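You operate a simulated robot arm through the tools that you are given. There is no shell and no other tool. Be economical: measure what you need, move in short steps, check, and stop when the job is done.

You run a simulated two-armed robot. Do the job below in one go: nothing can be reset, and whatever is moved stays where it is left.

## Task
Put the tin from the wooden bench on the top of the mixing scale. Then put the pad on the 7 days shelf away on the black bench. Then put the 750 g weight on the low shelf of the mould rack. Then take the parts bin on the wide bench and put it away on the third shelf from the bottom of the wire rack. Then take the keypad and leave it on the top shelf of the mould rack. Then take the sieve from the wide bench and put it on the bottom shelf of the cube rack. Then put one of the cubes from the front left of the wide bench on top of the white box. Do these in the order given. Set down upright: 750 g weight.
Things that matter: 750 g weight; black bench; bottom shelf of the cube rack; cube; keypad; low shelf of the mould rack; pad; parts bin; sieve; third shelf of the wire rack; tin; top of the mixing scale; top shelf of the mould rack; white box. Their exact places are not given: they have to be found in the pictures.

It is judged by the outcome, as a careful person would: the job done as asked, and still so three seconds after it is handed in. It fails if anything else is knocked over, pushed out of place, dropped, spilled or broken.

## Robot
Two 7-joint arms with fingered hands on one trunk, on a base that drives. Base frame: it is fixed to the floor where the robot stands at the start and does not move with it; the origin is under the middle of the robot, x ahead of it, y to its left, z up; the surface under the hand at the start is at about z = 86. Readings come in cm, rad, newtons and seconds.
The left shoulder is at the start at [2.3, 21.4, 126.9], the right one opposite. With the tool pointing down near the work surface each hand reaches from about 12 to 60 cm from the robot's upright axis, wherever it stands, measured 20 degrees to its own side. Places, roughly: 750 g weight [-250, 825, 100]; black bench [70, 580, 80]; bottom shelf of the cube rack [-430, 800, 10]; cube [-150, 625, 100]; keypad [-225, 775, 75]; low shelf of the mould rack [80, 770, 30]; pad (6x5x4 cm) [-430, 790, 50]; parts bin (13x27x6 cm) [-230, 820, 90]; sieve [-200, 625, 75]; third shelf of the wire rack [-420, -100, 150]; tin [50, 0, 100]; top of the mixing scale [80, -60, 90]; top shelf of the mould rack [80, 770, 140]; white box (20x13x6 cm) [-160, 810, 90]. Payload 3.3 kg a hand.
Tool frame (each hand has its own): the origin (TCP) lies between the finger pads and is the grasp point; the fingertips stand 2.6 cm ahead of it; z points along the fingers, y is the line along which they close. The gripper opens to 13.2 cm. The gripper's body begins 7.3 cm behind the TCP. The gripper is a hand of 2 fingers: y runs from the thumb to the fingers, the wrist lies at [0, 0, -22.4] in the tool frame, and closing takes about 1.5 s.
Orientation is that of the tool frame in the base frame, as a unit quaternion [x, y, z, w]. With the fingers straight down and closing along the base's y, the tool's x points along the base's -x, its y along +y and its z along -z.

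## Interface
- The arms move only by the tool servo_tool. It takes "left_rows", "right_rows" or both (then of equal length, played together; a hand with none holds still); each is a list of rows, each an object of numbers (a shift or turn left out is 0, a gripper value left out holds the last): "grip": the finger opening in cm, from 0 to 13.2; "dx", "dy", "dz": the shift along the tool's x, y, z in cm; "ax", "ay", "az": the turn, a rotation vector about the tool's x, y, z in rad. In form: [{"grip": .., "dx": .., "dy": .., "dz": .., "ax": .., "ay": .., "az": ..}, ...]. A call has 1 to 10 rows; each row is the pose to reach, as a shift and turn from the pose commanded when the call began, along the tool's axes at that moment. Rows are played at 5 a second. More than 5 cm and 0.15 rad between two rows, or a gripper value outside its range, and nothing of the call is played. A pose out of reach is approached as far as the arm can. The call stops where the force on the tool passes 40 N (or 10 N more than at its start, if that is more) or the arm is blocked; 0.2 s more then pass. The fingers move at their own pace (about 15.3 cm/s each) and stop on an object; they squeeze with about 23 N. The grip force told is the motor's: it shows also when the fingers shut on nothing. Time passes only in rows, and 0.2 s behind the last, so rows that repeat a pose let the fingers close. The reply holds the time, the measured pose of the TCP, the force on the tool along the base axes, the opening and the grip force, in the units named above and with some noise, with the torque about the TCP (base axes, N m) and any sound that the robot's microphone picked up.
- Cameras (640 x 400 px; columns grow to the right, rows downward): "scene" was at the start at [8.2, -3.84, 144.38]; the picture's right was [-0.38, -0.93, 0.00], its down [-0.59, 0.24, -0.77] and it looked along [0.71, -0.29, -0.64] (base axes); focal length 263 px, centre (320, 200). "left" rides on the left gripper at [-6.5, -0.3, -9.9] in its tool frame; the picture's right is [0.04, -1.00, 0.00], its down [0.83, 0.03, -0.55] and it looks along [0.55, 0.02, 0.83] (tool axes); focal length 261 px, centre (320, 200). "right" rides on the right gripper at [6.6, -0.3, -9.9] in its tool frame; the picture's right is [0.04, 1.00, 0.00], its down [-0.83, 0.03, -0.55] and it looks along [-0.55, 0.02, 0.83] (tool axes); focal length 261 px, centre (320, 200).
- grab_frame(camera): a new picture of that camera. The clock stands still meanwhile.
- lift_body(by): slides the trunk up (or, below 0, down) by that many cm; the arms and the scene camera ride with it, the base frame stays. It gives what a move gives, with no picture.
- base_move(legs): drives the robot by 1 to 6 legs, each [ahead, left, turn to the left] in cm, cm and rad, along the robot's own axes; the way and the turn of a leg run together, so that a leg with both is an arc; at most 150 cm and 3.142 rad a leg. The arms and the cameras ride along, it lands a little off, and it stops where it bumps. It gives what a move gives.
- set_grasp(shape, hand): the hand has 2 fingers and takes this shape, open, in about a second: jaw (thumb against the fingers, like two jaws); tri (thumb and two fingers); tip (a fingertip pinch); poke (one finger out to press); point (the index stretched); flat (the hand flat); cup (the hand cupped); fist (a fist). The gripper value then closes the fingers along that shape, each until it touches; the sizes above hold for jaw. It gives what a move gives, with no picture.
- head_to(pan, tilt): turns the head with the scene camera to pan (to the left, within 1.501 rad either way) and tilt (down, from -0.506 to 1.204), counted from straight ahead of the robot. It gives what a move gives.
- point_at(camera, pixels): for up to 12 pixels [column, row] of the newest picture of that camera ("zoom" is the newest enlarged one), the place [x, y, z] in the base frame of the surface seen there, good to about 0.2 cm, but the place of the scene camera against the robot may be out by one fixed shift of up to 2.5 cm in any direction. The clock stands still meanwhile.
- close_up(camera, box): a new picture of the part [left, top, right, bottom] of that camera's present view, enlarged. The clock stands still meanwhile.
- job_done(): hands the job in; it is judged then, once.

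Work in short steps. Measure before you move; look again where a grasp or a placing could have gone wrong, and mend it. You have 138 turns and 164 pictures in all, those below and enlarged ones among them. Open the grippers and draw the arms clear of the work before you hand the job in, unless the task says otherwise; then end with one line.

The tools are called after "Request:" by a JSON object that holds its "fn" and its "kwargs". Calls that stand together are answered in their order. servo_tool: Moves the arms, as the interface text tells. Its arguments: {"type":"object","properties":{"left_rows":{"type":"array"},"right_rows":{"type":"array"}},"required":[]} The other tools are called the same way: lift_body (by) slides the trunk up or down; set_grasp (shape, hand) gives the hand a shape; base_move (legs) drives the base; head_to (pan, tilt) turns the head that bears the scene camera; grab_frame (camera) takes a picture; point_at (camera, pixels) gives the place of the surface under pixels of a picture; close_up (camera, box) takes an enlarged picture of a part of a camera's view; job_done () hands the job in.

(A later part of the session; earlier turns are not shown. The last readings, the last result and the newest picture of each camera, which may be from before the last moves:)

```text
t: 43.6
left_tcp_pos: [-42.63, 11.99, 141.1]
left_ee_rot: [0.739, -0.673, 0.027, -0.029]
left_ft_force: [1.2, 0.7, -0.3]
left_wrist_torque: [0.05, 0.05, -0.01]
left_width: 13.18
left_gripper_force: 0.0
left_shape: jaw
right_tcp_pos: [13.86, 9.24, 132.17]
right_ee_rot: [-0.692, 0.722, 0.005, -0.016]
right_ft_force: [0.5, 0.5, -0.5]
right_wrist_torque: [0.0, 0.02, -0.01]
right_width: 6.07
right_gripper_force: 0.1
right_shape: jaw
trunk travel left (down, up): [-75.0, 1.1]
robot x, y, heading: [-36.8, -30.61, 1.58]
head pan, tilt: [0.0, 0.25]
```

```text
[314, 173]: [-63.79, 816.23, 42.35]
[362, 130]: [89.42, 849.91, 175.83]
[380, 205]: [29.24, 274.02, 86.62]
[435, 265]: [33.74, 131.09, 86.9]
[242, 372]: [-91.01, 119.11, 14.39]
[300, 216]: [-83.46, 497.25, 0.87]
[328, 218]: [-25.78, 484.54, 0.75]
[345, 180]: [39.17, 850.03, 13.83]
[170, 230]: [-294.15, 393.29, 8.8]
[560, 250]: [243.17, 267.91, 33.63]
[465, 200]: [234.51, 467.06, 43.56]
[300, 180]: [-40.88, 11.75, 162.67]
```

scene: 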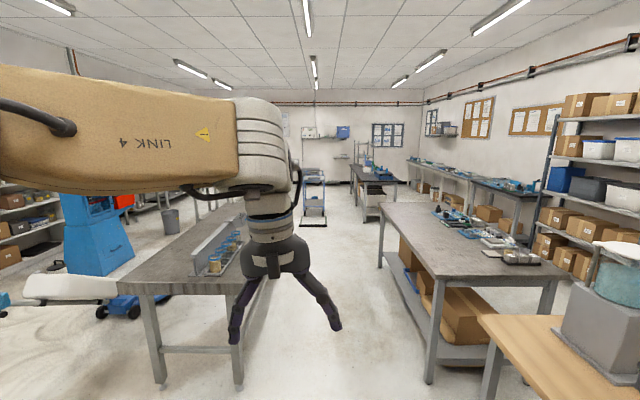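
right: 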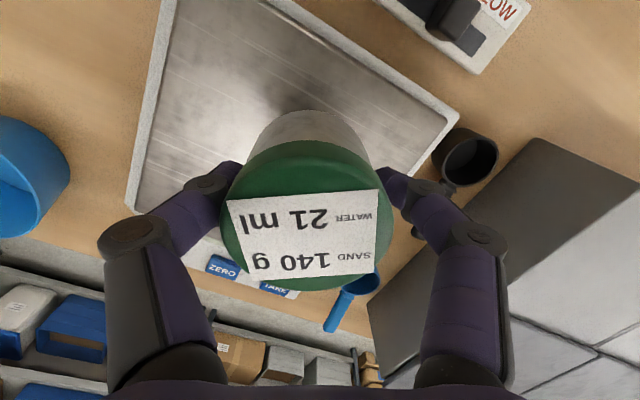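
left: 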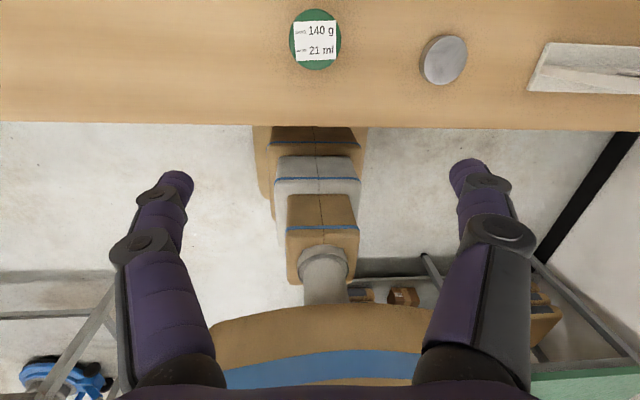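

The aisle between the benches runs from x≈−88 to +29, with a trolley at y≈490. I drive up the middle to y≈370 and look again.

Request:
{"fn": "base_move", "kwargs": {"legs": [[150, -6, 0], [150, 0, 0], [100, 0, 0]]}}

Request:
{"fn": "head_to", "kwargs": {"pan": 0.6, "tilt": 0.35}}

Request:
{"fn": "grab_frame", "kwargs": {"camera": "scene"}}

Request:
{"fn": "head_to", "kwargs": {"pan": -0.5, "tilt": 0.4}}

Request:
{"fn": "grab_frame", "kwargs": {"camera": "scene"}}

```text
refused: leg 1 is longer than a leg can be; nothing moved
```

```text
t: 44.6
left_tcp_pos: [-42.56, 12.03, 141.23]
left_ee_rot: [0.739, -0.672, 0.027, -0.029]
left_ft_force: [-0.4, 0.4, 0.3]
left_wrist_torque: [-0.04, 0.0, -0.03]
left_width: 13.18
left_gripper_force: 0.1
left_shape: jaw
right_tcp_pos: [13.77, 9.17, 132.23]
right_ee_rot: [-0.691, 0.722, 0.005, -0.016]
right_ft_force: [-0.7, 0.8, 0.1]
right_wrist_torque: [-0.02, 0.0, -0.02]
right_width: 6.03
right_gripper_force: 0.1
right_shape: jaw
trunk travel left (down, up): [-75.0, 1.1]
robot x, y, heading: [-37.11, -30.95, 1.582]
head pan, tilt: [0.6, 0.351]
```

```text
135 pictures are left
```

scene: 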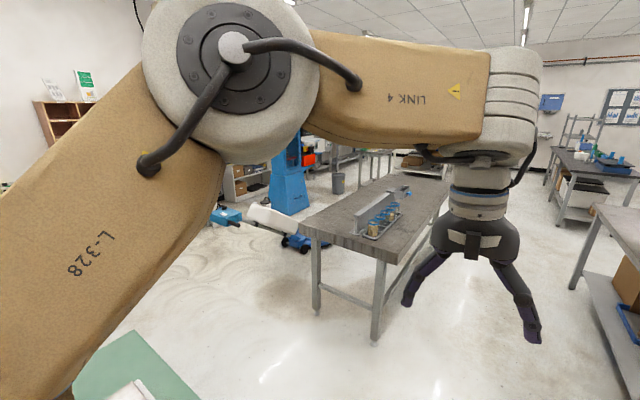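

```text
t: 46.0
left_tcp_pos: [-42.63, 12.06, 141.12]
left_ee_rot: [0.739, -0.672, 0.027, -0.029]
left_ft_force: [-0.3, -0.1, -0.1]
left_wrist_torque: [0.01, 0.0, -0.01]
left_width: 13.2
left_gripper_force: 0.1
left_shape: jaw
right_tcp_pos: [13.79, 9.15, 132.18]
right_ee_rot: [-0.691, 0.722, 0.004, -0.016]
right_ft_force: [0.0, -0.4, 0.7]
right_wrist_torque: [0.02, 0.0, -0.02]
right_width: 6.09
right_gripper_force: 0.1
right_shape: jaw
trunk travel left (down, up): [-75.0, 1.1]
robot x, y, heading: [-36.97, -30.81, 1.582]
head pan, tilt: [-0.499, 0.4]
```

```text
134 pictures are left
```

scene: 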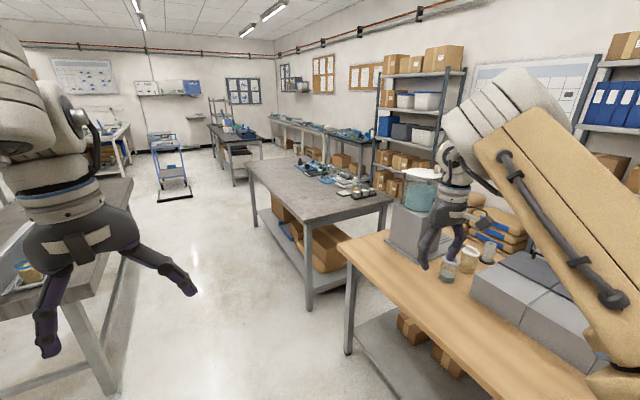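

Leg norm counts sideways too; I drive with slightly shorter legs (the right hand at z 132 stays over the aisle side).

Request:
{"fn": "base_move", "kwargs": {"legs": [[140, -6, 0], [140, 0, 0], [120, 0, 0]]}}

Request:
{"fn": "head_to", "kwargs": {"pan": 0.6, "tilt": 0.3}}

Request:
{"fn": "grab_frame", "kwargs": {"camera": "scene"}}

Request:
{"fn": "head_to", "kwargs": {"pan": -0.4, "tilt": 0.4}}

Request:
{"fn": "grab_frame", "kwargs": {"camera": "scene"}}

```text
t: 65.2
left_tcp_pos: [-21.76, 412.44, 141.19]
left_ee_rot: [0.723, -0.69, 0.027, -0.029]
left_ft_force: [0.3, 0.1, -0.5]
left_wrist_torque: [-0.03, 0.0, 0.0]
left_width: 13.2
left_gripper_force: 0.0
left_shape: jaw
right_tcp_pos: [34.48, 406.87, 132.17]
right_ee_rot: [-0.674, 0.739, 0.005, -0.017]
right_ft_force: [-0.1, 0.9, -0.2]
right_wrist_torque: [0.02, -0.01, -0.02]
right_width: 6.08
right_gripper_force: 0.0
right_shape: jaw
trunk travel left (down, up): [-75.0, 1.1]
robot x, y, heading: [-18.1, 369.39, 1.526]
head pan, tilt: [-0.499, 0.4]
```

```text
t: 66.6
left_tcp_pos: [-21.68, 412.48, 141.13]
left_ee_rot: [0.723, -0.69, 0.028, -0.029]
left_ft_force: [0.6, -0.2, -0.9]
left_wrist_torque: [-0.05, -0.02, 0.02]
left_width: 13.18
left_gripper_force: 0.0
left_shape: jaw
right_tcp_pos: [34.38, 406.86, 132.06]
right_ee_rot: [-0.673, 0.739, 0.005, -0.016]
right_ft_force: [-0.5, 0.2, -0.9]
right_wrist_torque: [0.02, 0.03, 0.01]
right_width: 6.08
right_gripper_force: 0.0
right_shape: jaw
trunk travel left (down, up): [-75.0, 1.1]
robot x, y, heading: [-18.39, 369.58, 1.531]
head pan, tilt: [0.6, 0.3]
```

```text
133 pictures are left
```

scene: 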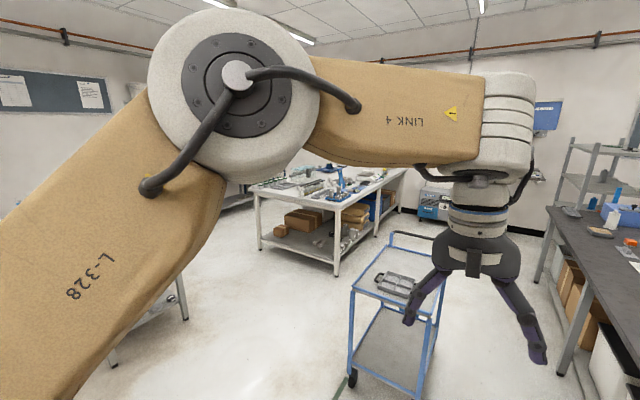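

```text
t: 67.8
left_tcp_pos: [-21.82, 412.49, 141.19]
left_ee_rot: [0.722, -0.69, 0.028, -0.028]
left_ft_force: [0.2, -0.2, -0.3]
left_wrist_torque: [0.01, 0.03, -0.01]
left_width: 13.19
left_gripper_force: 0.1
left_shape: jaw
right_tcp_pos: [34.45, 406.94, 132.16]
right_ee_rot: [-0.673, 0.739, 0.004, -0.015]
right_ft_force: [-0.3, -0.2, -0.2]
right_wrist_torque: [0.01, 0.0, -0.03]
right_width: 6.07
right_gripper_force: 0.0
right_shape: jaw
trunk travel left (down, up): [-75.0, 1.1]
robot x, y, heading: [-18.31, 369.24, 1.531]
head pan, tilt: [-0.4, 0.4]
```

```text
132 pictures are left
```

scene: 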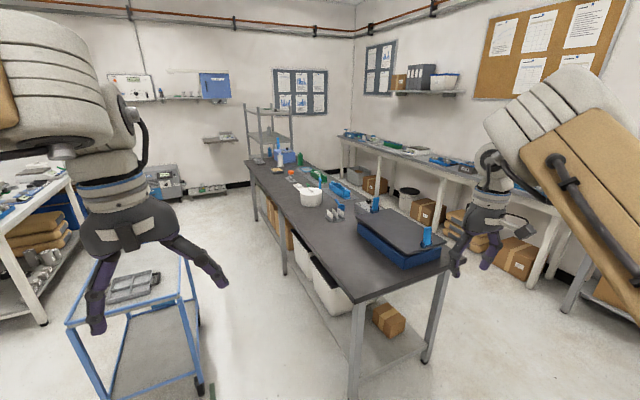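

I see the black bench (350,230), the mould rack beyond it (268,125), and the wide bench at left. I measure their extents.

Request:
{"fn": "point_at", "kwargs": {"camera": "scene", "pixels": [[350, 300], [450, 265], [252, 165], [325, 165], [262, 155], [285, 155], [245, 105], [200, 390], [150, 270], [40, 320], [75, 180], [285, 210]]}}

Request:
{"fn": "head_to", "kwargs": {"pan": 0.3, "tilt": 0.7}}

Request:
{"fn": "grab_frame", "kwargs": {"camera": "scene"}}

Request:
{"fn": "close_up", "kwargs": {"camera": "left", "box": [0, 0, 640, 400]}}

```text
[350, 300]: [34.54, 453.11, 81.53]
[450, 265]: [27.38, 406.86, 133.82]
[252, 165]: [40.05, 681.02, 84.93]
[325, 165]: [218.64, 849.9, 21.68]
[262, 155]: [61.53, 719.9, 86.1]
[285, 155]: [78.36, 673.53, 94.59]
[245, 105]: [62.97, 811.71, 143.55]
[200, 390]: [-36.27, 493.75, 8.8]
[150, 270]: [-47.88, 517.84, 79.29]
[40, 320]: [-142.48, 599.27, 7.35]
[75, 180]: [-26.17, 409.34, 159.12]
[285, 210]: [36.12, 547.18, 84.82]
```

```text
t: 68.9
left_tcp_pos: [-21.72, 412.52, 141.11]
left_ee_rot: [0.722, -0.691, 0.028, -0.029]
left_ft_force: [0.1, -0.2, -0.9]
left_wrist_torque: [-0.06, 0.0, 0.0]
left_width: 13.18
left_gripper_force: 0.0
left_shape: jaw
right_tcp_pos: [34.53, 406.79, 132.19]
right_ee_rot: [-0.673, 0.74, 0.005, -0.017]
right_ft_force: [0.1, -0.3, 0.5]
right_wrist_torque: [0.02, 0.02, 0.01]
right_width: 6.07
right_gripper_force: 0.1
right_shape: jaw
trunk travel left (down, up): [-75.0, 1.1]
robot x, y, heading: [-18.55, 369.22, 1.53]
head pan, tilt: [0.3, 0.7]
```

```text
131 pictures are left
```

scene: 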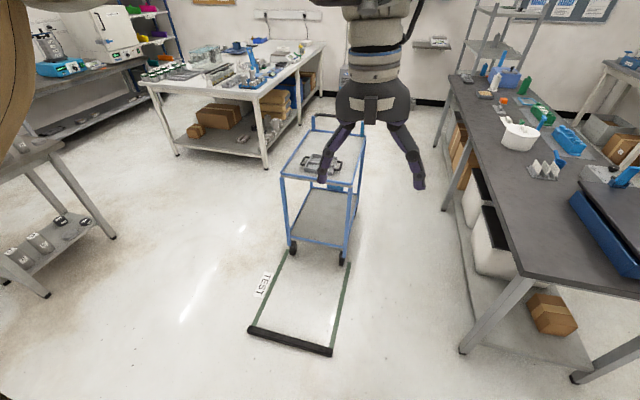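

```text
1.00 times, centred on (320, 200) of left (not enlarged: the box is as wide or as high as the picture)
```

zoom: 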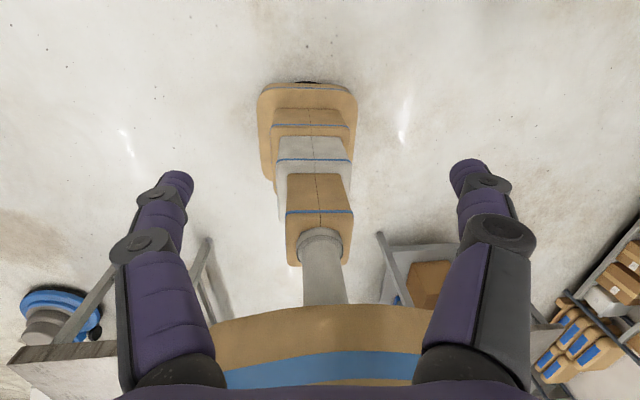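

Clear view: trolley at (320,190), wide bench (240,80), racks further left. I measure floor/bench points for routing.

Request:
{"fn": "point_at", "kwargs": {"camera": "scene", "pixels": [[176, 155], [266, 167], [322, 45], [150, 82], [290, 245], [345, 262], [110, 235], [30, 135], [185, 48], [112, 40], [250, 330], [140, 60]]}}

Request:
{"fn": "close_up", "kwargs": {"camera": "scene", "box": [0, 0, 340, 180]}}

```text
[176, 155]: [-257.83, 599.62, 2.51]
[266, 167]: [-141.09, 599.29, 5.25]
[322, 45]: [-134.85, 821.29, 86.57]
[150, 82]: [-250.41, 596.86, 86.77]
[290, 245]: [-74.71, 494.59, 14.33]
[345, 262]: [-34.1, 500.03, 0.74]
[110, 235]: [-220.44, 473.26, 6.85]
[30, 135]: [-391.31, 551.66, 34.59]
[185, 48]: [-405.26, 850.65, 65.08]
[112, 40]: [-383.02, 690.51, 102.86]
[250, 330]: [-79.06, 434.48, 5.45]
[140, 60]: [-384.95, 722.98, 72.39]
```

```text
1.88 times, centred on (170, 90) of scene
```

zoom: 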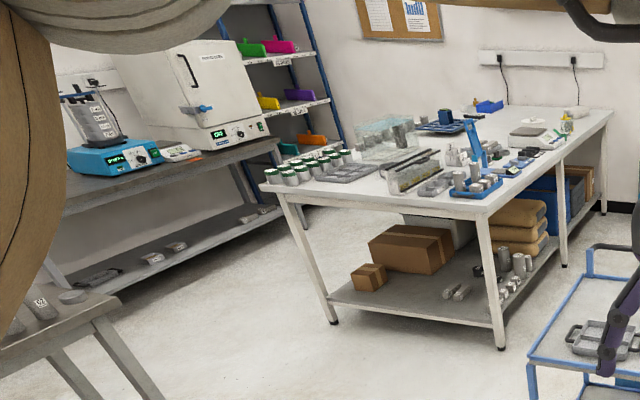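

I check the left table's legs and the black bar on the floor before choosing the route.

Request:
{"fn": "point_at", "kwargs": {"camera": "scene", "pixels": [[45, 295], [62, 150], [60, 215], [330, 350], [260, 285], [225, 300], [150, 330], [100, 370], [5, 285]]}}

```text
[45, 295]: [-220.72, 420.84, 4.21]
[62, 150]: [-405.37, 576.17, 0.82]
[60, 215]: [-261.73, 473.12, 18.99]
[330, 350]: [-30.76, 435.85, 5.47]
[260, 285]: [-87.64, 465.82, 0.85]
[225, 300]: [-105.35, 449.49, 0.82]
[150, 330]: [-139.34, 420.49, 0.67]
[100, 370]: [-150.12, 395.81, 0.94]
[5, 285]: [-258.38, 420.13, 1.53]
```

I look left and down to verify the lane in −x is free of the first steel bench.

Request:
{"fn": "head_to", "kwargs": {"pan": 1.45, "tilt": 0.75}}

Request:
{"fn": "grab_frame", "kwargs": {"camera": "scene"}}

Request:
{"fn": "point_at", "kwargs": {"camera": "scene", "pixels": [[450, 100], [500, 200], [580, 250], [560, 150], [380, 380], [600, 330], [450, 350]]}}

```text
t: 70.3
left_tcp_pos: [-21.81, 412.42, 141.09]
left_ee_rot: [0.722, -0.69, 0.028, -0.029]
left_ft_force: [0.1, 0.4, 0.5]
left_wrist_torque: [0.03, 0.01, 0.04]
left_width: 13.2
left_gripper_force: 0.1
left_shape: jaw
right_tcp_pos: [34.44, 406.96, 132.26]
right_ee_rot: [-0.674, 0.739, 0.005, -0.016]
right_ft_force: [-0.7, 0.0, -0.3]
right_wrist_torque: [-0.01, 0.02, -0.01]
right_width: 6.08
right_gripper_force: 0.1
right_shape: jaw
trunk travel left (down, up): [-75.0, 1.1]
robot x, y, heading: [-18.14, 369.76, 1.531]
head pan, tilt: [1.45, 0.75]
```

```text
128 pictures are left
```

scene: 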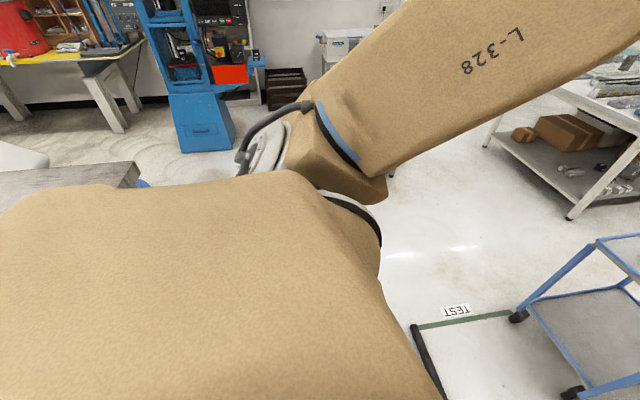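

```text
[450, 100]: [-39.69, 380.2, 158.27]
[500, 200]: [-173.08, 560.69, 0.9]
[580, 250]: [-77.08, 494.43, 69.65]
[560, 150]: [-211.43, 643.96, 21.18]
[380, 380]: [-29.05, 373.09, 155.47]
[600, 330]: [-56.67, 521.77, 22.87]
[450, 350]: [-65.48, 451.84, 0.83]
```

Request:
{"fn": "point_at", "kwargs": {"camera": "scene", "pixels": [[134, 168], [120, 180], [60, 175], [142, 183], [210, 150]]}}

```text
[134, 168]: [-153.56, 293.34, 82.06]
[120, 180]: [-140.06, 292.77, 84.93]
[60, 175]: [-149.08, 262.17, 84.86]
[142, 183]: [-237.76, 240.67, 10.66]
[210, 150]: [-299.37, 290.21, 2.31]
```

The lane is clear (bench ends at y≈293). I go left to x≈−146, then ahead to y≈525, then left into the aisle beside the wide bench, and look.

Request:
{"fn": "base_move", "kwargs": {"legs": [[0, 126, 0.04], [150, 0, 0], [5, 100, 0], [0, 75, 0]]}}

Request:
{"fn": "head_to", "kwargs": {"pan": 0.5, "tilt": 0.5}}

Request:
{"fn": "grab_frame", "kwargs": {"camera": "scene"}}

Request:
{"fn": "head_to", "kwargs": {"pan": -0.7, "tilt": 0.5}}

Request:
{"fn": "grab_frame", "kwargs": {"camera": "scene"}}

```text
t: 92.1
left_tcp_pos: [-315.25, 583.66, 141.15]
left_ee_rot: [0.712, -0.701, 0.028, -0.029]
left_ft_force: [-0.4, -0.1, -0.6]
left_wrist_torque: [0.01, -0.04, 0.0]
left_width: 13.16
left_gripper_force: 0.0
left_shape: jaw
right_tcp_pos: [-259.2, 576.45, 132.12]
right_ee_rot: [-0.663, 0.749, 0.005, -0.016]
right_ft_force: [-0.3, 0.9, 0.1]
right_wrist_torque: [0.02, 0.03, -0.01]
right_width: 6.05
right_gripper_force: 0.0
right_shape: jaw
trunk travel left (down, up): [-75.0, 1.1]
robot x, y, heading: [-313.03, 540.38, 1.499]
head pan, tilt: [1.45, 0.75]
```

```text
t: 93.4
left_tcp_pos: [-315.23, 583.69, 141.18]
left_ee_rot: [0.712, -0.701, 0.029, -0.029]
left_ft_force: [0.1, 0.3, 0.1]
left_wrist_torque: [-0.02, 0.0, 0.03]
left_width: 13.19
left_gripper_force: 0.1
left_shape: jaw
right_tcp_pos: [-259.22, 576.44, 132.23]
right_ee_rot: [-0.663, 0.748, 0.004, -0.016]
right_ft_force: [-0.3, 0.2, 0.1]
right_wrist_torque: [-0.01, -0.02, 0.02]
right_width: 6.05
right_gripper_force: 0.1
right_shape: jaw
trunk travel left (down, up): [-75.0, 1.1]
robot x, y, heading: [-312.89, 540.46, 1.503]
head pan, tilt: [0.499, 0.499]
```

```text
127 pictures are left
```

scene: 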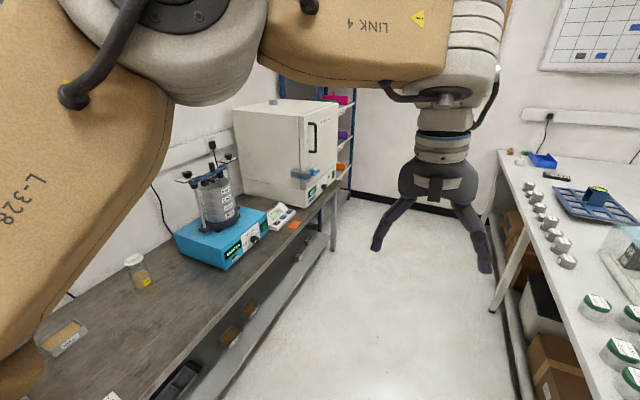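

```text
t: 94.8
left_tcp_pos: [-315.22, 583.65, 141.15]
left_ee_rot: [0.712, -0.701, 0.028, -0.029]
left_ft_force: [-1.3, 0.7, 0.0]
left_wrist_torque: [-0.02, -0.01, 0.0]
left_width: 13.18
left_gripper_force: 0.0
left_shape: jaw
right_tcp_pos: [-259.22, 576.53, 132.15]
right_ee_rot: [-0.663, 0.748, 0.005, -0.016]
right_ft_force: [0.2, 0.8, -0.8]
right_wrist_torque: [-0.02, 0.05, 0.01]
right_width: 6.1
right_gripper_force: 0.0
right_shape: jaw
trunk travel left (down, up): [-75.0, 1.1]
robot x, y, heading: [-313.01, 540.77, 1.502]
head pan, tilt: [-0.7, 0.499]
```

```text
126 pictures are left
```

scene: 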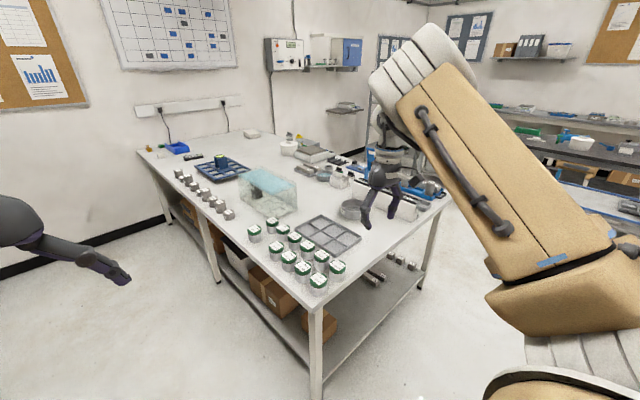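

The aisle is clear on the floor. I drive ahead to y≈640, turn to face −x (arms stay above z 130 and short of the oven), and look toward the rack.

Request:
{"fn": "base_move", "kwargs": {"legs": [[100, -8, 0], [0, 0, 1.64]]}}

Request:
{"fn": "head_to", "kwargs": {"pan": -0.9, "tilt": 0.4}}

Request:
{"fn": "grab_frame", "kwargs": {"camera": "scene"}}

```text
t: 103.9
left_tcp_pos: [-341.38, 634.8, 141.12]
left_ee_rot: [0.998, 0.041, -0.001, -0.04]
left_ft_force: [-0.5, -0.3, -0.7]
left_wrist_torque: [0.02, 0.02, 0.0]
left_width: 13.2
left_gripper_force: 0.0
left_shape: jaw
right_tcp_pos: [-337.61, 691.15, 132.15]
right_ee_rot: [0.999, -0.028, 0.008, 0.015]
right_ft_force: [-0.1, -0.5, -0.1]
right_wrist_torque: [0.0, 0.02, 0.04]
right_width: 6.05
right_gripper_force: 0.1
right_shape: jaw
trunk travel left (down, up): [-75.0, 1.1]
robot x, y, heading: [-298.51, 639.57, 3.138]
head pan, tilt: [-0.7, 0.499]
```

```text
t: 104.6
left_tcp_pos: [-341.38, 634.82, 141.05]
left_ee_rot: [0.998, 0.041, -0.001, -0.039]
left_ft_force: [-0.3, -0.4, 0.1]
left_wrist_torque: [0.01, 0.0, -0.01]
left_width: 13.18
left_gripper_force: 0.2
left_shape: jaw
right_tcp_pos: [-337.74, 691.22, 132.23]
right_ee_rot: [0.999, -0.029, 0.008, 0.014]
right_ft_force: [0.0, 0.2, 0.3]
right_wrist_torque: [0.02, 0.03, 0.02]
right_width: 6.03
right_gripper_force: 0.0
right_shape: jaw
trunk travel left (down, up): [-75.0, 1.1]
robot x, y, heading: [-298.47, 639.61, 3.139]
head pan, tilt: [-0.901, 0.4]
```

```text
125 pictures are left
```

scene: 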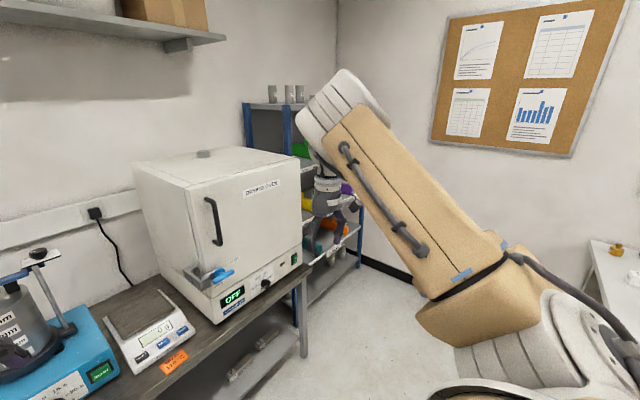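

The rack is just past the oven. I strafe right ~115 cm to stand before it.

Request:
{"fn": "base_move", "kwargs": {"legs": [[3, -115, 0]]}}

Request:
{"fn": "head_to", "kwargs": {"pan": -0.3, "tilt": 0.75}}

Request:
{"fn": "grab_frame", "kwargs": {"camera": "scene"}}

```text
t: 110.5
left_tcp_pos: [-344.6, 748.89, 141.07]
left_ee_rot: [0.998, 0.047, -0.002, -0.04]
left_ft_force: [0.4, 0.7, 0.1]
left_wrist_torque: [0.02, -0.02, -0.01]
left_width: 13.19
left_gripper_force: 0.1
left_shape: jaw
right_tcp_pos: [-341.64, 805.29, 132.15]
right_ee_rot: [1.0, -0.023, 0.008, 0.015]
right_ft_force: [-0.5, 0.0, 0.2]
right_wrist_torque: [0.02, 0.0, 0.0]
right_width: 6.05
right_gripper_force: 0.1
right_shape: jaw
trunk travel left (down, up): [-75.0, 1.1]
robot x, y, heading: [-301.56, 754.56, -3.135]
head pan, tilt: [-0.901, 0.4]
```

```text
t: 111.5
left_tcp_pos: [-344.57, 749.05, 141.08]
left_ee_rot: [0.998, 0.047, -0.002, -0.04]
left_ft_force: [0.5, 0.1, -0.1]
left_wrist_torque: [-0.04, 0.0, -0.01]
left_width: 13.16
left_gripper_force: 0.1
left_shape: jaw
right_tcp_pos: [-341.6, 805.36, 132.23]
right_ee_rot: [1.0, -0.022, 0.008, 0.014]
right_ft_force: [-1.3, 0.2, -0.6]
right_wrist_torque: [-0.01, 0.01, -0.02]
right_width: 6.06
right_gripper_force: 0.0
right_shape: jaw
trunk travel left (down, up): [-75.0, 1.1]
robot x, y, heading: [-301.74, 754.47, -3.134]
head pan, tilt: [-0.3, 0.75]
```

```text
124 pictures are left
```

scene: 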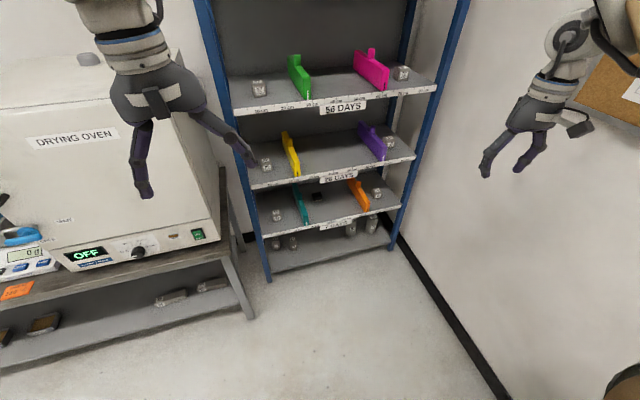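

The "7 DAYS" shelf is third visible from the top, with a small dark item at (317,197). I zoom in and measure.

Request:
{"fn": "close_up", "kwargs": {"camera": "scene", "box": [220, 120, 440, 280]}}

Request:
{"fn": "point_at", "kwargs": {"camera": "scene", "pixels": [[317, 197], [310, 230], [375, 212], [330, 215], [300, 205], [356, 195], [340, 255], [300, 172], [260, 270], [405, 205], [270, 235], [330, 180]]}}

```text
2.50 times, centred on (330, 200) of scene
```

zoom: 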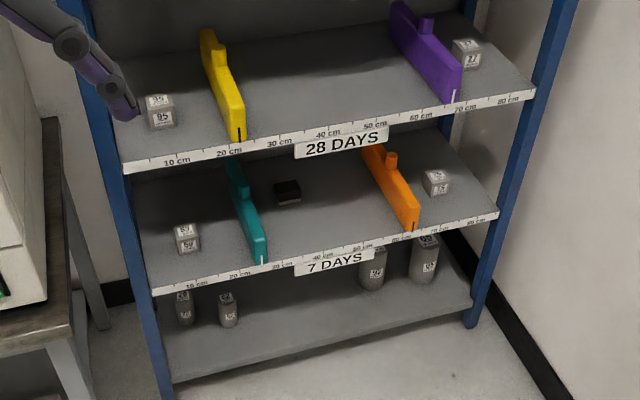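

```text
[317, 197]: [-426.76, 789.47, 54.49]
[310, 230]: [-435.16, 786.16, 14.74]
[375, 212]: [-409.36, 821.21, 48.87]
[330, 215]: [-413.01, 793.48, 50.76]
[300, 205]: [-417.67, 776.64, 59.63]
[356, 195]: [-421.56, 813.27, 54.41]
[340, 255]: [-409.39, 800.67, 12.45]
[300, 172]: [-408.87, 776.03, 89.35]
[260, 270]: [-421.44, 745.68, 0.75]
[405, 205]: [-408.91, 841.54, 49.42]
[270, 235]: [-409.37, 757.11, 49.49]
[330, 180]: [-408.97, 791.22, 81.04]
```

The pad is at about [−426.8, 789.5], on the shelf at z≈50 between the teal and orange dividers. I'll use the right hand tilted ~35° below horizontal; first I rotate the right tool, moving it forward/inward, and retract the left hand.

Request:
{"fn": "servo_tool", "kwargs": {"right_rows": [{"ay": -0.14, "dx": -2, "dy": 1.5, "grip": 12}, {"ay": -0.28, "dx": -4, "dy": 3}, {"ay": -0.42, "dx": -6, "dy": 4.5}, {"ay": -0.56, "dx": -8, "dy": 6}, {"ay": -0.7, "dx": -10, "dy": 7.5}, {"ay": -0.84, "dx": -12, "dy": 9}, {"ay": -0.96, "dx": -14, "dy": 10.5}], "left_rows": [{"dx": 3}, {"dx": 6}, {"dx": 9}, {"dx": 12}, {"dx": 15}, {"dx": 18}, {"dx": 20}]}}

Request:
{"fn": "grab_frame", "kwargs": {"camera": "scene"}}

```text
t: 113.1
left_tcp_pos: [-324.62, 750.78, 141.11]
left_ee_rot: [0.998, 0.047, -0.002, -0.041]
left_ft_force: [-0.5, -0.3, -1.3]
left_wrist_torque: [0.04, 0.01, 0.02]
left_width: 13.17
left_gripper_force: 0.0
left_shape: jaw
right_tcp_pos: [-356.17, 795.39, 132.03]
right_ee_rot: [0.89, -0.027, -0.454, 0.003]
right_ft_force: [-0.2, 0.7, -1.1]
right_wrist_torque: [-0.03, 0.0, 0.01]
right_width: 11.97
right_gripper_force: 0.0
right_shape: jaw
trunk travel left (down, up): [-75.0, 1.1]
robot x, y, heading: [-301.81, 754.17, -3.133]
head pan, tilt: [-0.3, 0.75]
```

```text
122 pictures are left
```

scene: 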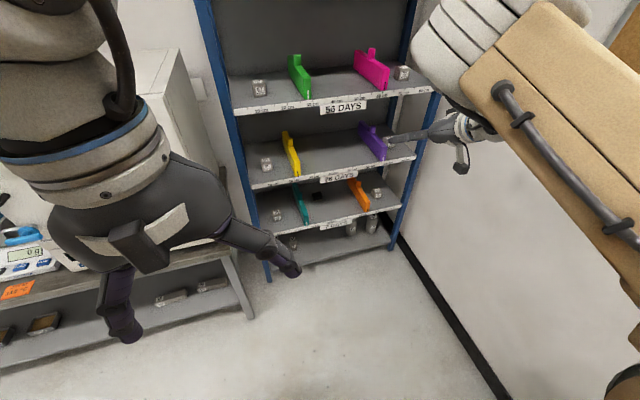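

Both arms are free of obstacles. I lower the trunk 72 cm, then use the right wrist camera.

Request:
{"fn": "lift_body", "kwargs": {"by": -72}}

Request:
{"fn": "base_move", "kwargs": {"legs": [[25, 0, 0]]}}

Request:
{"fn": "grab_frame", "kwargs": {"camera": "right"}}

Request:
{"fn": "head_to", "kwargs": {"pan": -0.3, "tilt": 0.3}}

Request:
{"fn": "grab_frame", "kwargs": {"camera": "scene"}}

```text
refused: -72 is not a number from -40 to 40
```

```text
t: 114.9
left_tcp_pos: [-349.83, 750.67, 141.05]
left_ee_rot: [0.998, 0.048, -0.002, -0.039]
left_ft_force: [0.8, -0.8, 0.5]
left_wrist_torque: [0.0, 0.02, 0.0]
left_width: 13.19
left_gripper_force: 0.0
left_shape: jaw
right_tcp_pos: [-381.39, 795.22, 132.09]
right_ee_rot: [0.891, -0.027, -0.454, 0.002]
right_ft_force: [0.6, 0.1, -0.4]
right_wrist_torque: [-0.03, 0.03, 0.01]
right_width: 11.98
right_gripper_force: 0.0
right_shape: jaw
trunk travel left (down, up): [-75.0, 1.1]
robot x, y, heading: [-327.5, 754.24, -3.134]
head pan, tilt: [-0.3, 0.75]
```

```text
121 pictures are left
```

right: 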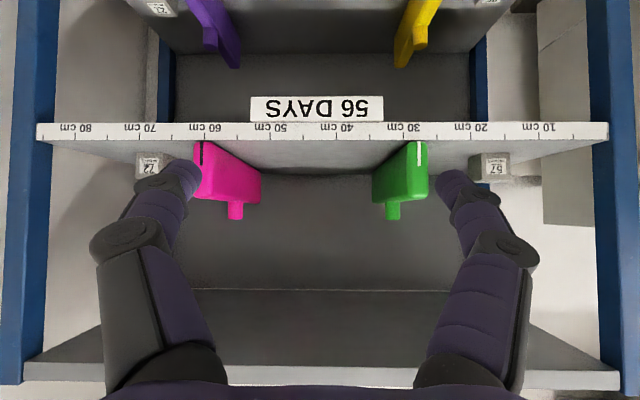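

```text
t: 115.8
left_tcp_pos: [-349.79, 750.58, 141.14]
left_ee_rot: [0.998, 0.049, -0.002, -0.04]
left_ft_force: [0.0, 0.1, -0.1]
left_wrist_torque: [0.01, 0.02, 0.0]
left_width: 13.17
left_gripper_force: 0.0
left_shape: jaw
right_tcp_pos: [-381.31, 795.23, 132.23]
right_ee_rot: [0.89, -0.026, -0.454, 0.003]
right_ft_force: [0.2, 0.7, 0.0]
right_wrist_torque: [-0.03, 0.0, 0.0]
right_width: 11.97
right_gripper_force: 0.0
right_shape: jaw
trunk travel left (down, up): [-75.0, 1.1]
robot x, y, heading: [-327.03, 754.48, -3.13]
head pan, tilt: [-0.3, 0.3]
```

```text
120 pictures are left
```

scene: 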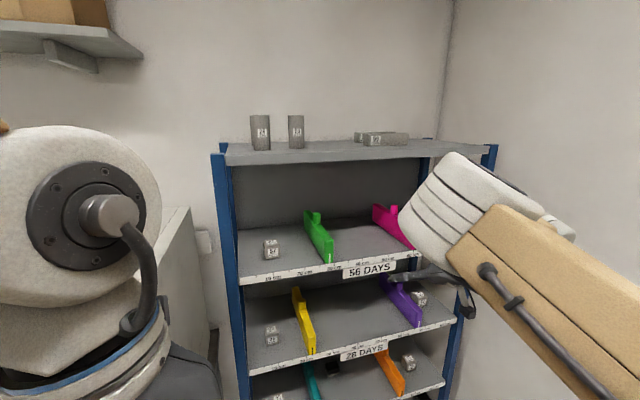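

Lift steps are limited to 40; I lower in two steps (tips are ~25 cm short of the shelves).

Request:
{"fn": "lift_body", "kwargs": {"by": -40}}

Request:
{"fn": "lift_body", "kwargs": {"by": -32}}

Request:
{"fn": "grab_frame", "kwargs": {"camera": "right"}}

Request:
{"fn": "grab_frame", "kwargs": {"camera": "scene"}}

```text
t: 119.6
left_tcp_pos: [-349.78, 750.58, 101.08]
left_ee_rot: [0.998, 0.048, -0.002, -0.04]
left_ft_force: [0.0, 0.5, 0.1]
left_wrist_torque: [-0.03, -0.04, 0.01]
left_width: 13.23
left_gripper_force: 0.1
left_shape: jaw
right_tcp_pos: [-381.37, 795.25, 92.2]
right_ee_rot: [0.89, -0.026, -0.455, 0.003]
right_ft_force: [-0.6, -0.2, -0.6]
right_wrist_torque: [0.03, -0.01, 0.0]
right_width: 11.96
right_gripper_force: 0.1
right_shape: jaw
trunk travel left (down, up): [-35.0, 41.1]
robot x, y, heading: [-326.9, 754.27, -3.128]
head pan, tilt: [-0.3, 0.3]
```

```text
t: 122.8
left_tcp_pos: [-352.81, 748.73, 68.54]
left_ee_rot: [0.992, 0.121, 0.009, -0.031]
left_ft_force: [-0.2, -0.1, 0.4]
left_wrist_torque: [0.03, 0.0, 0.0]
left_width: 13.18
left_gripper_force: 0.1
left_shape: jaw
right_tcp_pos: [-381.31, 795.37, 60.24]
right_ee_rot: [0.89, -0.026, -0.455, 0.003]
right_ft_force: [0.7, -0.4, 0.1]
right_wrist_torque: [-0.01, -0.01, 0.02]
right_width: 11.97
right_gripper_force: 0.1
right_shape: jaw
trunk travel left (down, up): [-3.0, 73.1]
robot x, y, heading: [-327.13, 754.36, -3.13]
head pan, tilt: [-0.3, 0.3]
```

```text
119 pictures are left
```

right: 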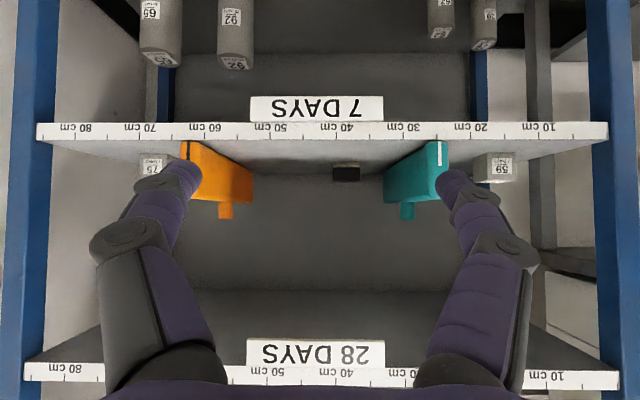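

```text
118 pictures are left
```

scene: 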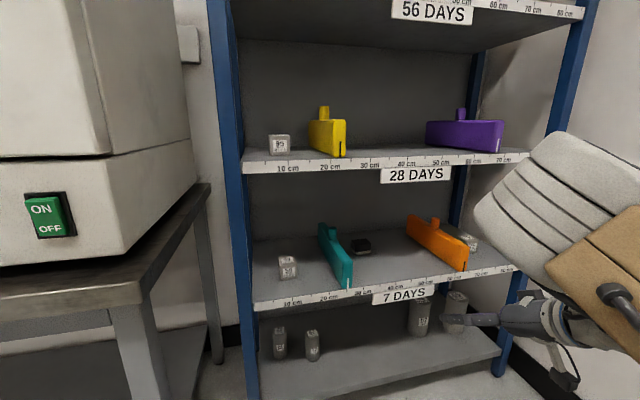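

The right camera (upside-down view) shows the pad at (346,172). I measure it and the neighbouring dividers.

Request:
{"fn": "point_at", "kwargs": {"camera": "right", "pixels": [[346, 174], [335, 174], [357, 174], [346, 166], [346, 179], [400, 170], [215, 175], [320, 150], [320, 132], [320, 370], [330, 378], [408, 205]]}}

Request:
{"fn": "close_up", "kwargs": {"camera": "right", "box": [240, 120, 440, 240]}}

```text
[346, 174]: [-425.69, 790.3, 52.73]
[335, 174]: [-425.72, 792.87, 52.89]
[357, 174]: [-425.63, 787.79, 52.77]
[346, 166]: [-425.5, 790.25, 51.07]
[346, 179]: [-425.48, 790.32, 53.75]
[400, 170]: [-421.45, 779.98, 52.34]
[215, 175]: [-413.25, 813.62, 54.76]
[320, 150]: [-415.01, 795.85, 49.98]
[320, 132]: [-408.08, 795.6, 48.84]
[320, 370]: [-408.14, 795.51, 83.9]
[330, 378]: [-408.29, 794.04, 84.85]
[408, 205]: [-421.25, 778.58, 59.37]
```

```text
3.20 times, centred on (340, 180) of right
```

zoom: 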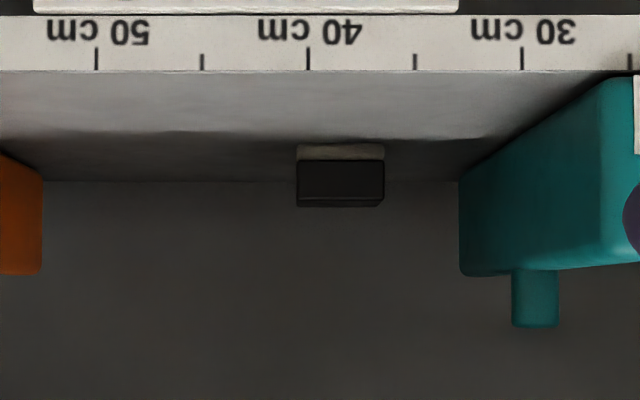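

The pad spans y 787.3–793.2, front x −425.6, top z 53.7. I centre the hand in y, lower it to z 56, then drive ahead 28 cm.

Request:
{"fn": "servo_tool", "kwargs": {"right_rows": [{"dx": 1.8, "dy": 2.45, "dz": 1.2}, {"dx": 3.6, "dy": 4.9, "dz": 2.3}]}}

Request:
{"fn": "base_move", "kwargs": {"legs": [[28, 0, 0]]}}

Request:
{"fn": "grab_frame", "kwargs": {"camera": "scene"}}

Request:
{"fn": "grab_frame", "kwargs": {"camera": "right"}}

```text
t: 123.4
left_tcp_pos: [-352.78, 748.68, 68.52]
left_ee_rot: [0.992, 0.121, 0.007, -0.029]
left_ft_force: [0.1, 0.3, -0.3]
left_wrist_torque: [-0.02, -0.02, -0.01]
left_width: 13.19
left_gripper_force: 0.1
left_shape: jaw
right_tcp_pos: [-381.27, 791.47, 56.61]
right_ee_rot: [0.885, -0.047, -0.463, 0.004]
right_ft_force: [1.0, 0.2, 0.4]
right_wrist_torque: [-0.01, -0.03, 0.01]
right_width: 11.97
right_gripper_force: 0.1
right_shape: jaw
trunk travel left (down, up): [-3.0, 73.1]
robot x, y, heading: [-327.39, 754.24, -3.129]
head pan, tilt: [-0.3, 0.3]
```

```text
t: 125.5
left_tcp_pos: [-378.16, 745.77, 68.74]
left_ee_rot: [0.988, 0.153, -0.001, -0.023]
left_ft_force: [-0.8, 0.8, 1.1]
left_wrist_torque: [-0.01, 0.05, -0.02]
left_width: 13.2
left_gripper_force: 0.1
left_shape: jaw
right_tcp_pos: [-408.08, 787.81, 56.4]
right_ee_rot: [0.887, -0.032, -0.461, 0.011]
right_ft_force: [-0.4, -0.2, 0.1]
right_wrist_torque: [0.03, -0.03, 0.02]
right_width: 11.96
right_gripper_force: 0.1
right_shape: jaw
trunk travel left (down, up): [-3.0, 73.1]
robot x, y, heading: [-352.73, 752.65, -3.081]
head pan, tilt: [-0.3, 0.3]
stopped in leg 1: the robot was blocked; the commanded pose is now the measured one
```

```text
116 pictures are left
```

scene: 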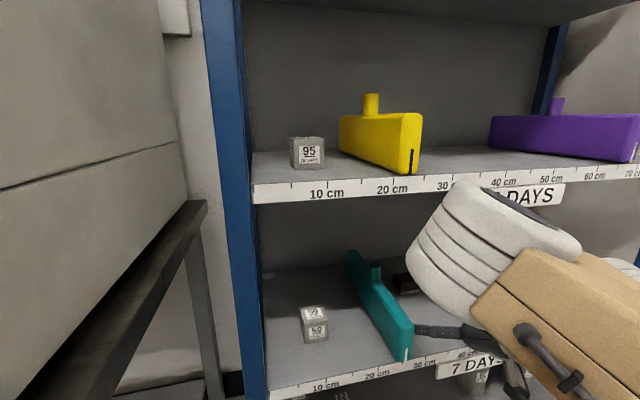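

```text
115 pictures are left
```

right: 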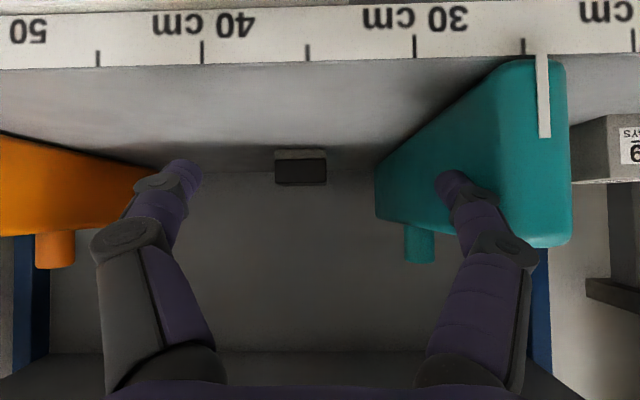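

The base stopped against something (likely the oven bench leg) but the arm can reach. I narrow the fingers to 9, centre in y, and advance half way to check clearances.

Request:
{"fn": "servo_tool", "kwargs": {"right_rows": [{"dx": -0.15, "dy": -2.6, "dz": 0.08, "grip": 9}, {"dx": -0.15, "dy": -2.6, "dz": 0.08}, {"dx": -2.32, "dy": -2.36, "dz": 4.05}, {"dx": -4.5, "dy": -2.12, "dz": 8.0}]}}

Request:
{"fn": "grab_frame", "kwargs": {"camera": "right"}}

Request:
{"fn": "grab_frame", "kwargs": {"camera": "scene"}}

```text
t: 126.5
left_tcp_pos: [-378.19, 745.82, 68.66]
left_ee_rot: [0.988, 0.151, -0.002, -0.024]
left_ft_force: [-0.9, 0.4, -0.4]
left_wrist_torque: [0.02, 0.02, 0.01]
left_width: 13.19
left_gripper_force: 0.1
left_shape: jaw
right_tcp_pos: [-417.15, 791.09, 55.35]
right_ee_rot: [0.886, -0.038, -0.462, 0.011]
right_ft_force: [-0.2, 0.3, 0.8]
right_wrist_torque: [0.0, 0.0, -0.01]
right_width: 9.01
right_gripper_force: 0.1
right_shape: jaw
trunk travel left (down, up): [-3.0, 73.1]
robot x, y, heading: [-352.66, 753.03, -3.085]
head pan, tilt: [-0.3, 0.3]
```

```text
114 pictures are left
```

right: 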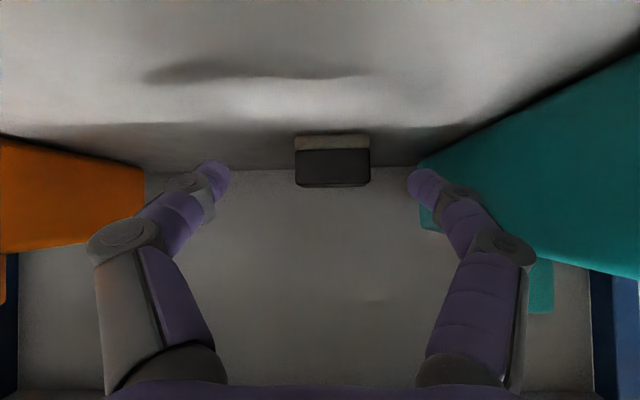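

```text
113 pictures are left
```

scene: 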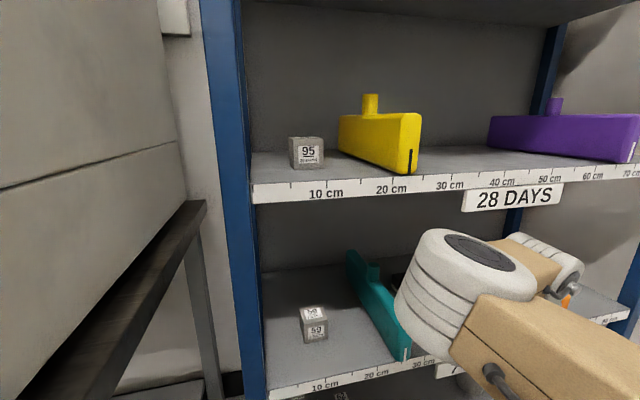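

Clearances look fine. I advance the last ~11 cm while lowering to z≈52.8, then close.

Request:
{"fn": "servo_tool", "kwargs": {"right_rows": [{"dx": -1.4, "dy": 0.4, "dz": 3.5}, {"dx": -2.8, "dy": 0.8, "dz": 7}, {"dx": -4.1, "dy": 1.2, "dz": 10.4}, {"dx": -4.1, "dy": 1.2, "dz": 10.4}]}}

Request:
{"fn": "grab_frame", "kwargs": {"camera": "right"}}

```text
t: 127.5
left_tcp_pos: [-378.0, 745.77, 68.7]
left_ee_rot: [0.988, 0.15, -0.002, -0.024]
left_ft_force: [-0.4, 0.6, -0.8]
left_wrist_torque: [0.0, 0.01, 0.0]
left_width: 13.17
left_gripper_force: 0.0
left_shape: jaw
right_tcp_pos: [-427.85, 789.55, 52.95]
right_ee_rot: [0.887, -0.031, -0.461, 0.012]
right_ft_force: [0.2, 0.3, 0.4]
right_wrist_torque: [0.01, 0.02, 0.02]
right_width: 9.04
right_gripper_force: 0.0
right_shape: jaw
trunk travel left (down, up): [-3.0, 73.1]
robot x, y, heading: [-352.78, 752.66, -3.085]
head pan, tilt: [-0.3, 0.3]
```

```text
112 pictures are left
```

right: 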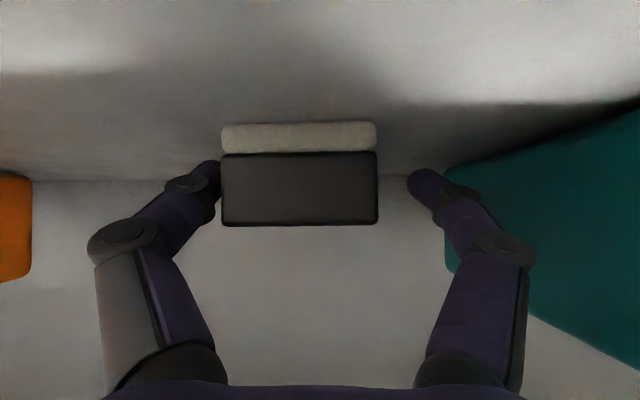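

The pad lies between the fingers. I shift 0.7 cm to centre and close.

Request:
{"fn": "servo_tool", "kwargs": {"right_rows": [{"dy": -0.7}, {"dy": -0.7, "grip": 0}, {"dy": -0.7}, {"dy": -0.7}, {"dy": -0.7}, {"dy": -0.7}, {"dy": -0.7}]}}

```text
t: 129.1
left_tcp_pos: [-378.13, 745.79, 68.57]
left_ee_rot: [0.988, 0.151, -0.002, -0.023]
left_ft_force: [0.6, 0.2, 1.2]
left_wrist_torque: [0.02, 0.03, -0.01]
left_width: 13.19
left_gripper_force: 0.0
left_shape: jaw
right_tcp_pos: [-427.92, 790.2, 52.92]
right_ee_rot: [0.887, -0.031, -0.46, 0.011]
right_ft_force: [-0.2, -0.1, -0.5]
right_wrist_torque: [0.01, -0.03, 0.01]
right_width: 5.34
right_gripper_force: 22.6
right_shape: jaw
trunk travel left (down, up): [-3.0, 73.1]
robot x, y, heading: [-352.55, 752.91, -3.084]
head pan, tilt: [-0.3, 0.3]
```

Gripped (5.3 cm, 22.6 N). I lift slightly and pull it straight out of the shelf.

Request:
{"fn": "servo_tool", "kwargs": {"right_rows": [{"dx": -2.05, "dy": 0.07, "dz": -1.44}, {"dx": 0.53, "dy": -0.2, "dz": -5.1}, {"dx": 2.7, "dy": -0.4, "dz": -9.1}, {"dx": 4.9, "dy": -0.7, "dz": -13.05}, {"dx": 7.5, "dy": -0.9, "dz": -16.7}]}}

Request:
{"fn": "base_move", "kwargs": {"legs": [[-32, 0, 0]]}}

Request:
{"fn": "grab_frame", "kwargs": {"camera": "right"}}

Request:
{"fn": "grab_frame", "kwargs": {"camera": "scene"}}

```text
t: 130.3
left_tcp_pos: [-378.13, 745.92, 68.58]
left_ee_rot: [0.988, 0.15, -0.002, -0.023]
left_ft_force: [-0.3, -0.1, -1.0]
left_wrist_torque: [0.0, 0.0, 0.0]
left_width: 13.2
left_gripper_force: 0.1
left_shape: jaw
right_tcp_pos: [-409.87, 790.08, 56.43]
right_ee_rot: [0.887, -0.03, -0.461, 0.012]
right_ft_force: [-0.7, -0.4, -0.4]
right_wrist_torque: [0.01, 0.0, 0.0]
right_width: 5.32
right_gripper_force: 22.9
right_shape: jaw
trunk travel left (down, up): [-3.0, 73.1]
robot x, y, heading: [-352.61, 753.06, -3.084]
head pan, tilt: [-0.3, 0.3]
```

```text
t: 132.4
left_tcp_pos: [-346.73, 747.61, 68.35]
left_ee_rot: [0.988, 0.151, 0.004, -0.023]
left_ft_force: [0.0, 0.5, -0.3]
left_wrist_torque: [-0.02, -0.02, -0.01]
left_width: 13.19
left_gripper_force: 0.0
left_shape: jaw
right_tcp_pos: [-378.44, 792.12, 55.94]
right_ee_rot: [0.889, -0.031, -0.457, 0.012]
right_ft_force: [0.1, 0.0, -0.9]
right_wrist_torque: [0.01, 0.02, -0.01]
right_width: 5.3
right_gripper_force: 22.7
right_shape: jaw
trunk travel left (down, up): [-3.0, 73.1]
robot x, y, heading: [-320.96, 754.15, -3.083]
head pan, tilt: [-0.3, 0.3]
```

```text
111 pictures are left
```

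right: 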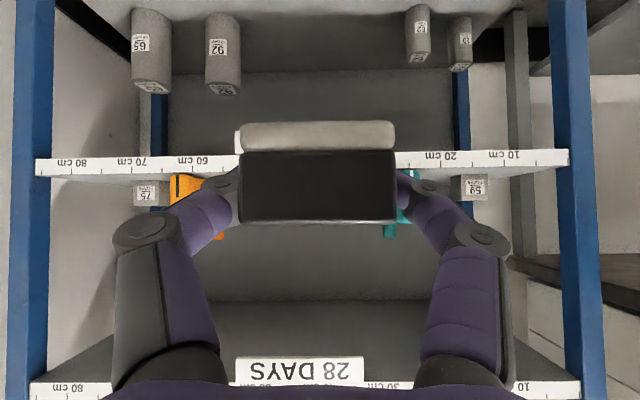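

```text
110 pictures are left
```

scene: 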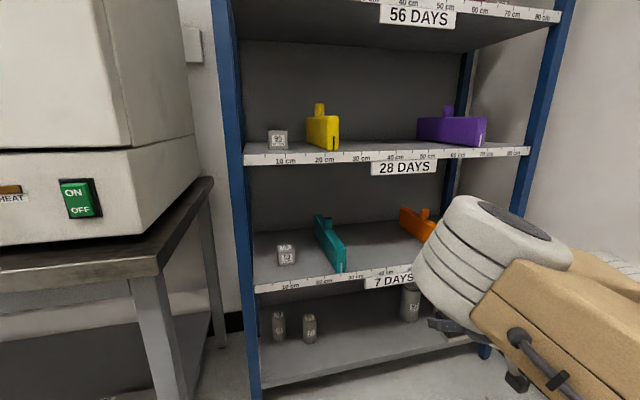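

The pad is in hand. I raise the trunk back up and retrace the route: strafe −y, back toward +x, and so on, to the south-west corner of the black bench.

Request:
{"fn": "lift_body", "kwargs": {"by": 40}}

Request:
{"fn": "lift_body", "kwargs": {"by": 30}}

Request:
{"fn": "base_move", "kwargs": {"legs": [[0, 115, -0.06], [0, 115, 0]]}}

Request:
{"fn": "grab_frame", "kwargs": {"camera": "left"}}

```text
t: 136.3
left_tcp_pos: [-346.92, 747.69, 108.43]
left_ee_rot: [0.988, 0.151, 0.004, -0.023]
left_ft_force: [0.2, 0.8, -0.5]
left_wrist_torque: [-0.02, 0.02, -0.03]
left_width: 13.19
left_gripper_force: 0.0
left_shape: jaw
right_tcp_pos: [-378.23, 792.64, 95.83]
right_ee_rot: [0.888, -0.036, -0.457, 0.009]
right_ft_force: [0.9, -0.1, -0.4]
right_wrist_torque: [0.0, 0.01, 0.01]
right_width: 5.33
right_gripper_force: 23.2
right_shape: jaw
trunk travel left (down, up): [-43.0, 33.1]
robot x, y, heading: [-321.01, 755.21, -3.087]
head pan, tilt: [-0.3, 0.3]
```

```text
t: 139.3
left_tcp_pos: [-346.76, 747.57, 138.43]
left_ee_rot: [0.988, 0.15, 0.004, -0.022]
left_ft_force: [0.1, 0.5, -0.3]
left_wrist_torque: [0.0, 0.04, 0.01]
left_width: 13.19
left_gripper_force: 0.0
left_shape: jaw
right_tcp_pos: [-378.32, 792.66, 125.77]
right_ee_rot: [0.89, -0.035, -0.455, 0.009]
right_ft_force: [0.3, -0.1, -0.9]
right_wrist_torque: [0.03, 0.0, -0.02]
right_width: 5.32
right_gripper_force: 22.5
right_shape: jaw
trunk travel left (down, up): [-73.0, 3.1]
robot x, y, heading: [-321.15, 754.49, -3.084]
head pan, tilt: [-0.3, 0.3]
```

```text
t: 150.4
left_tcp_pos: [-341.29, 523.45, 138.38]
left_ee_rot: [0.991, 0.134, 0.004, -0.023]
left_ft_force: [0.6, 0.7, 0.7]
left_wrist_torque: [0.02, -0.07, -0.01]
left_width: 13.18
left_gripper_force: 0.0
left_shape: jaw
right_tcp_pos: [-371.45, 569.42, 125.91]
right_ee_rot: [0.888, -0.049, -0.457, 0.003]
right_ft_force: [-1.1, -0.5, 0.3]
right_wrist_torque: [0.01, 0.02, -0.01]
right_width: 5.32
right_gripper_force: 22.3
right_shape: jaw
trunk travel left (down, up): [-73.0, 3.1]
robot x, y, heading: [-315.46, 529.39, -3.121]
head pan, tilt: [-0.3, 0.3]
```

```text
109 pictures are left
```

left: 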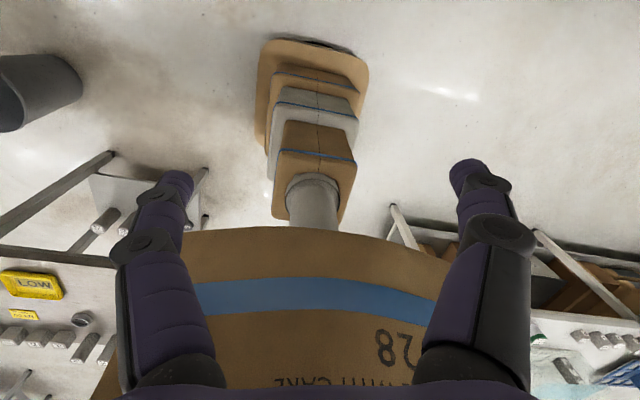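

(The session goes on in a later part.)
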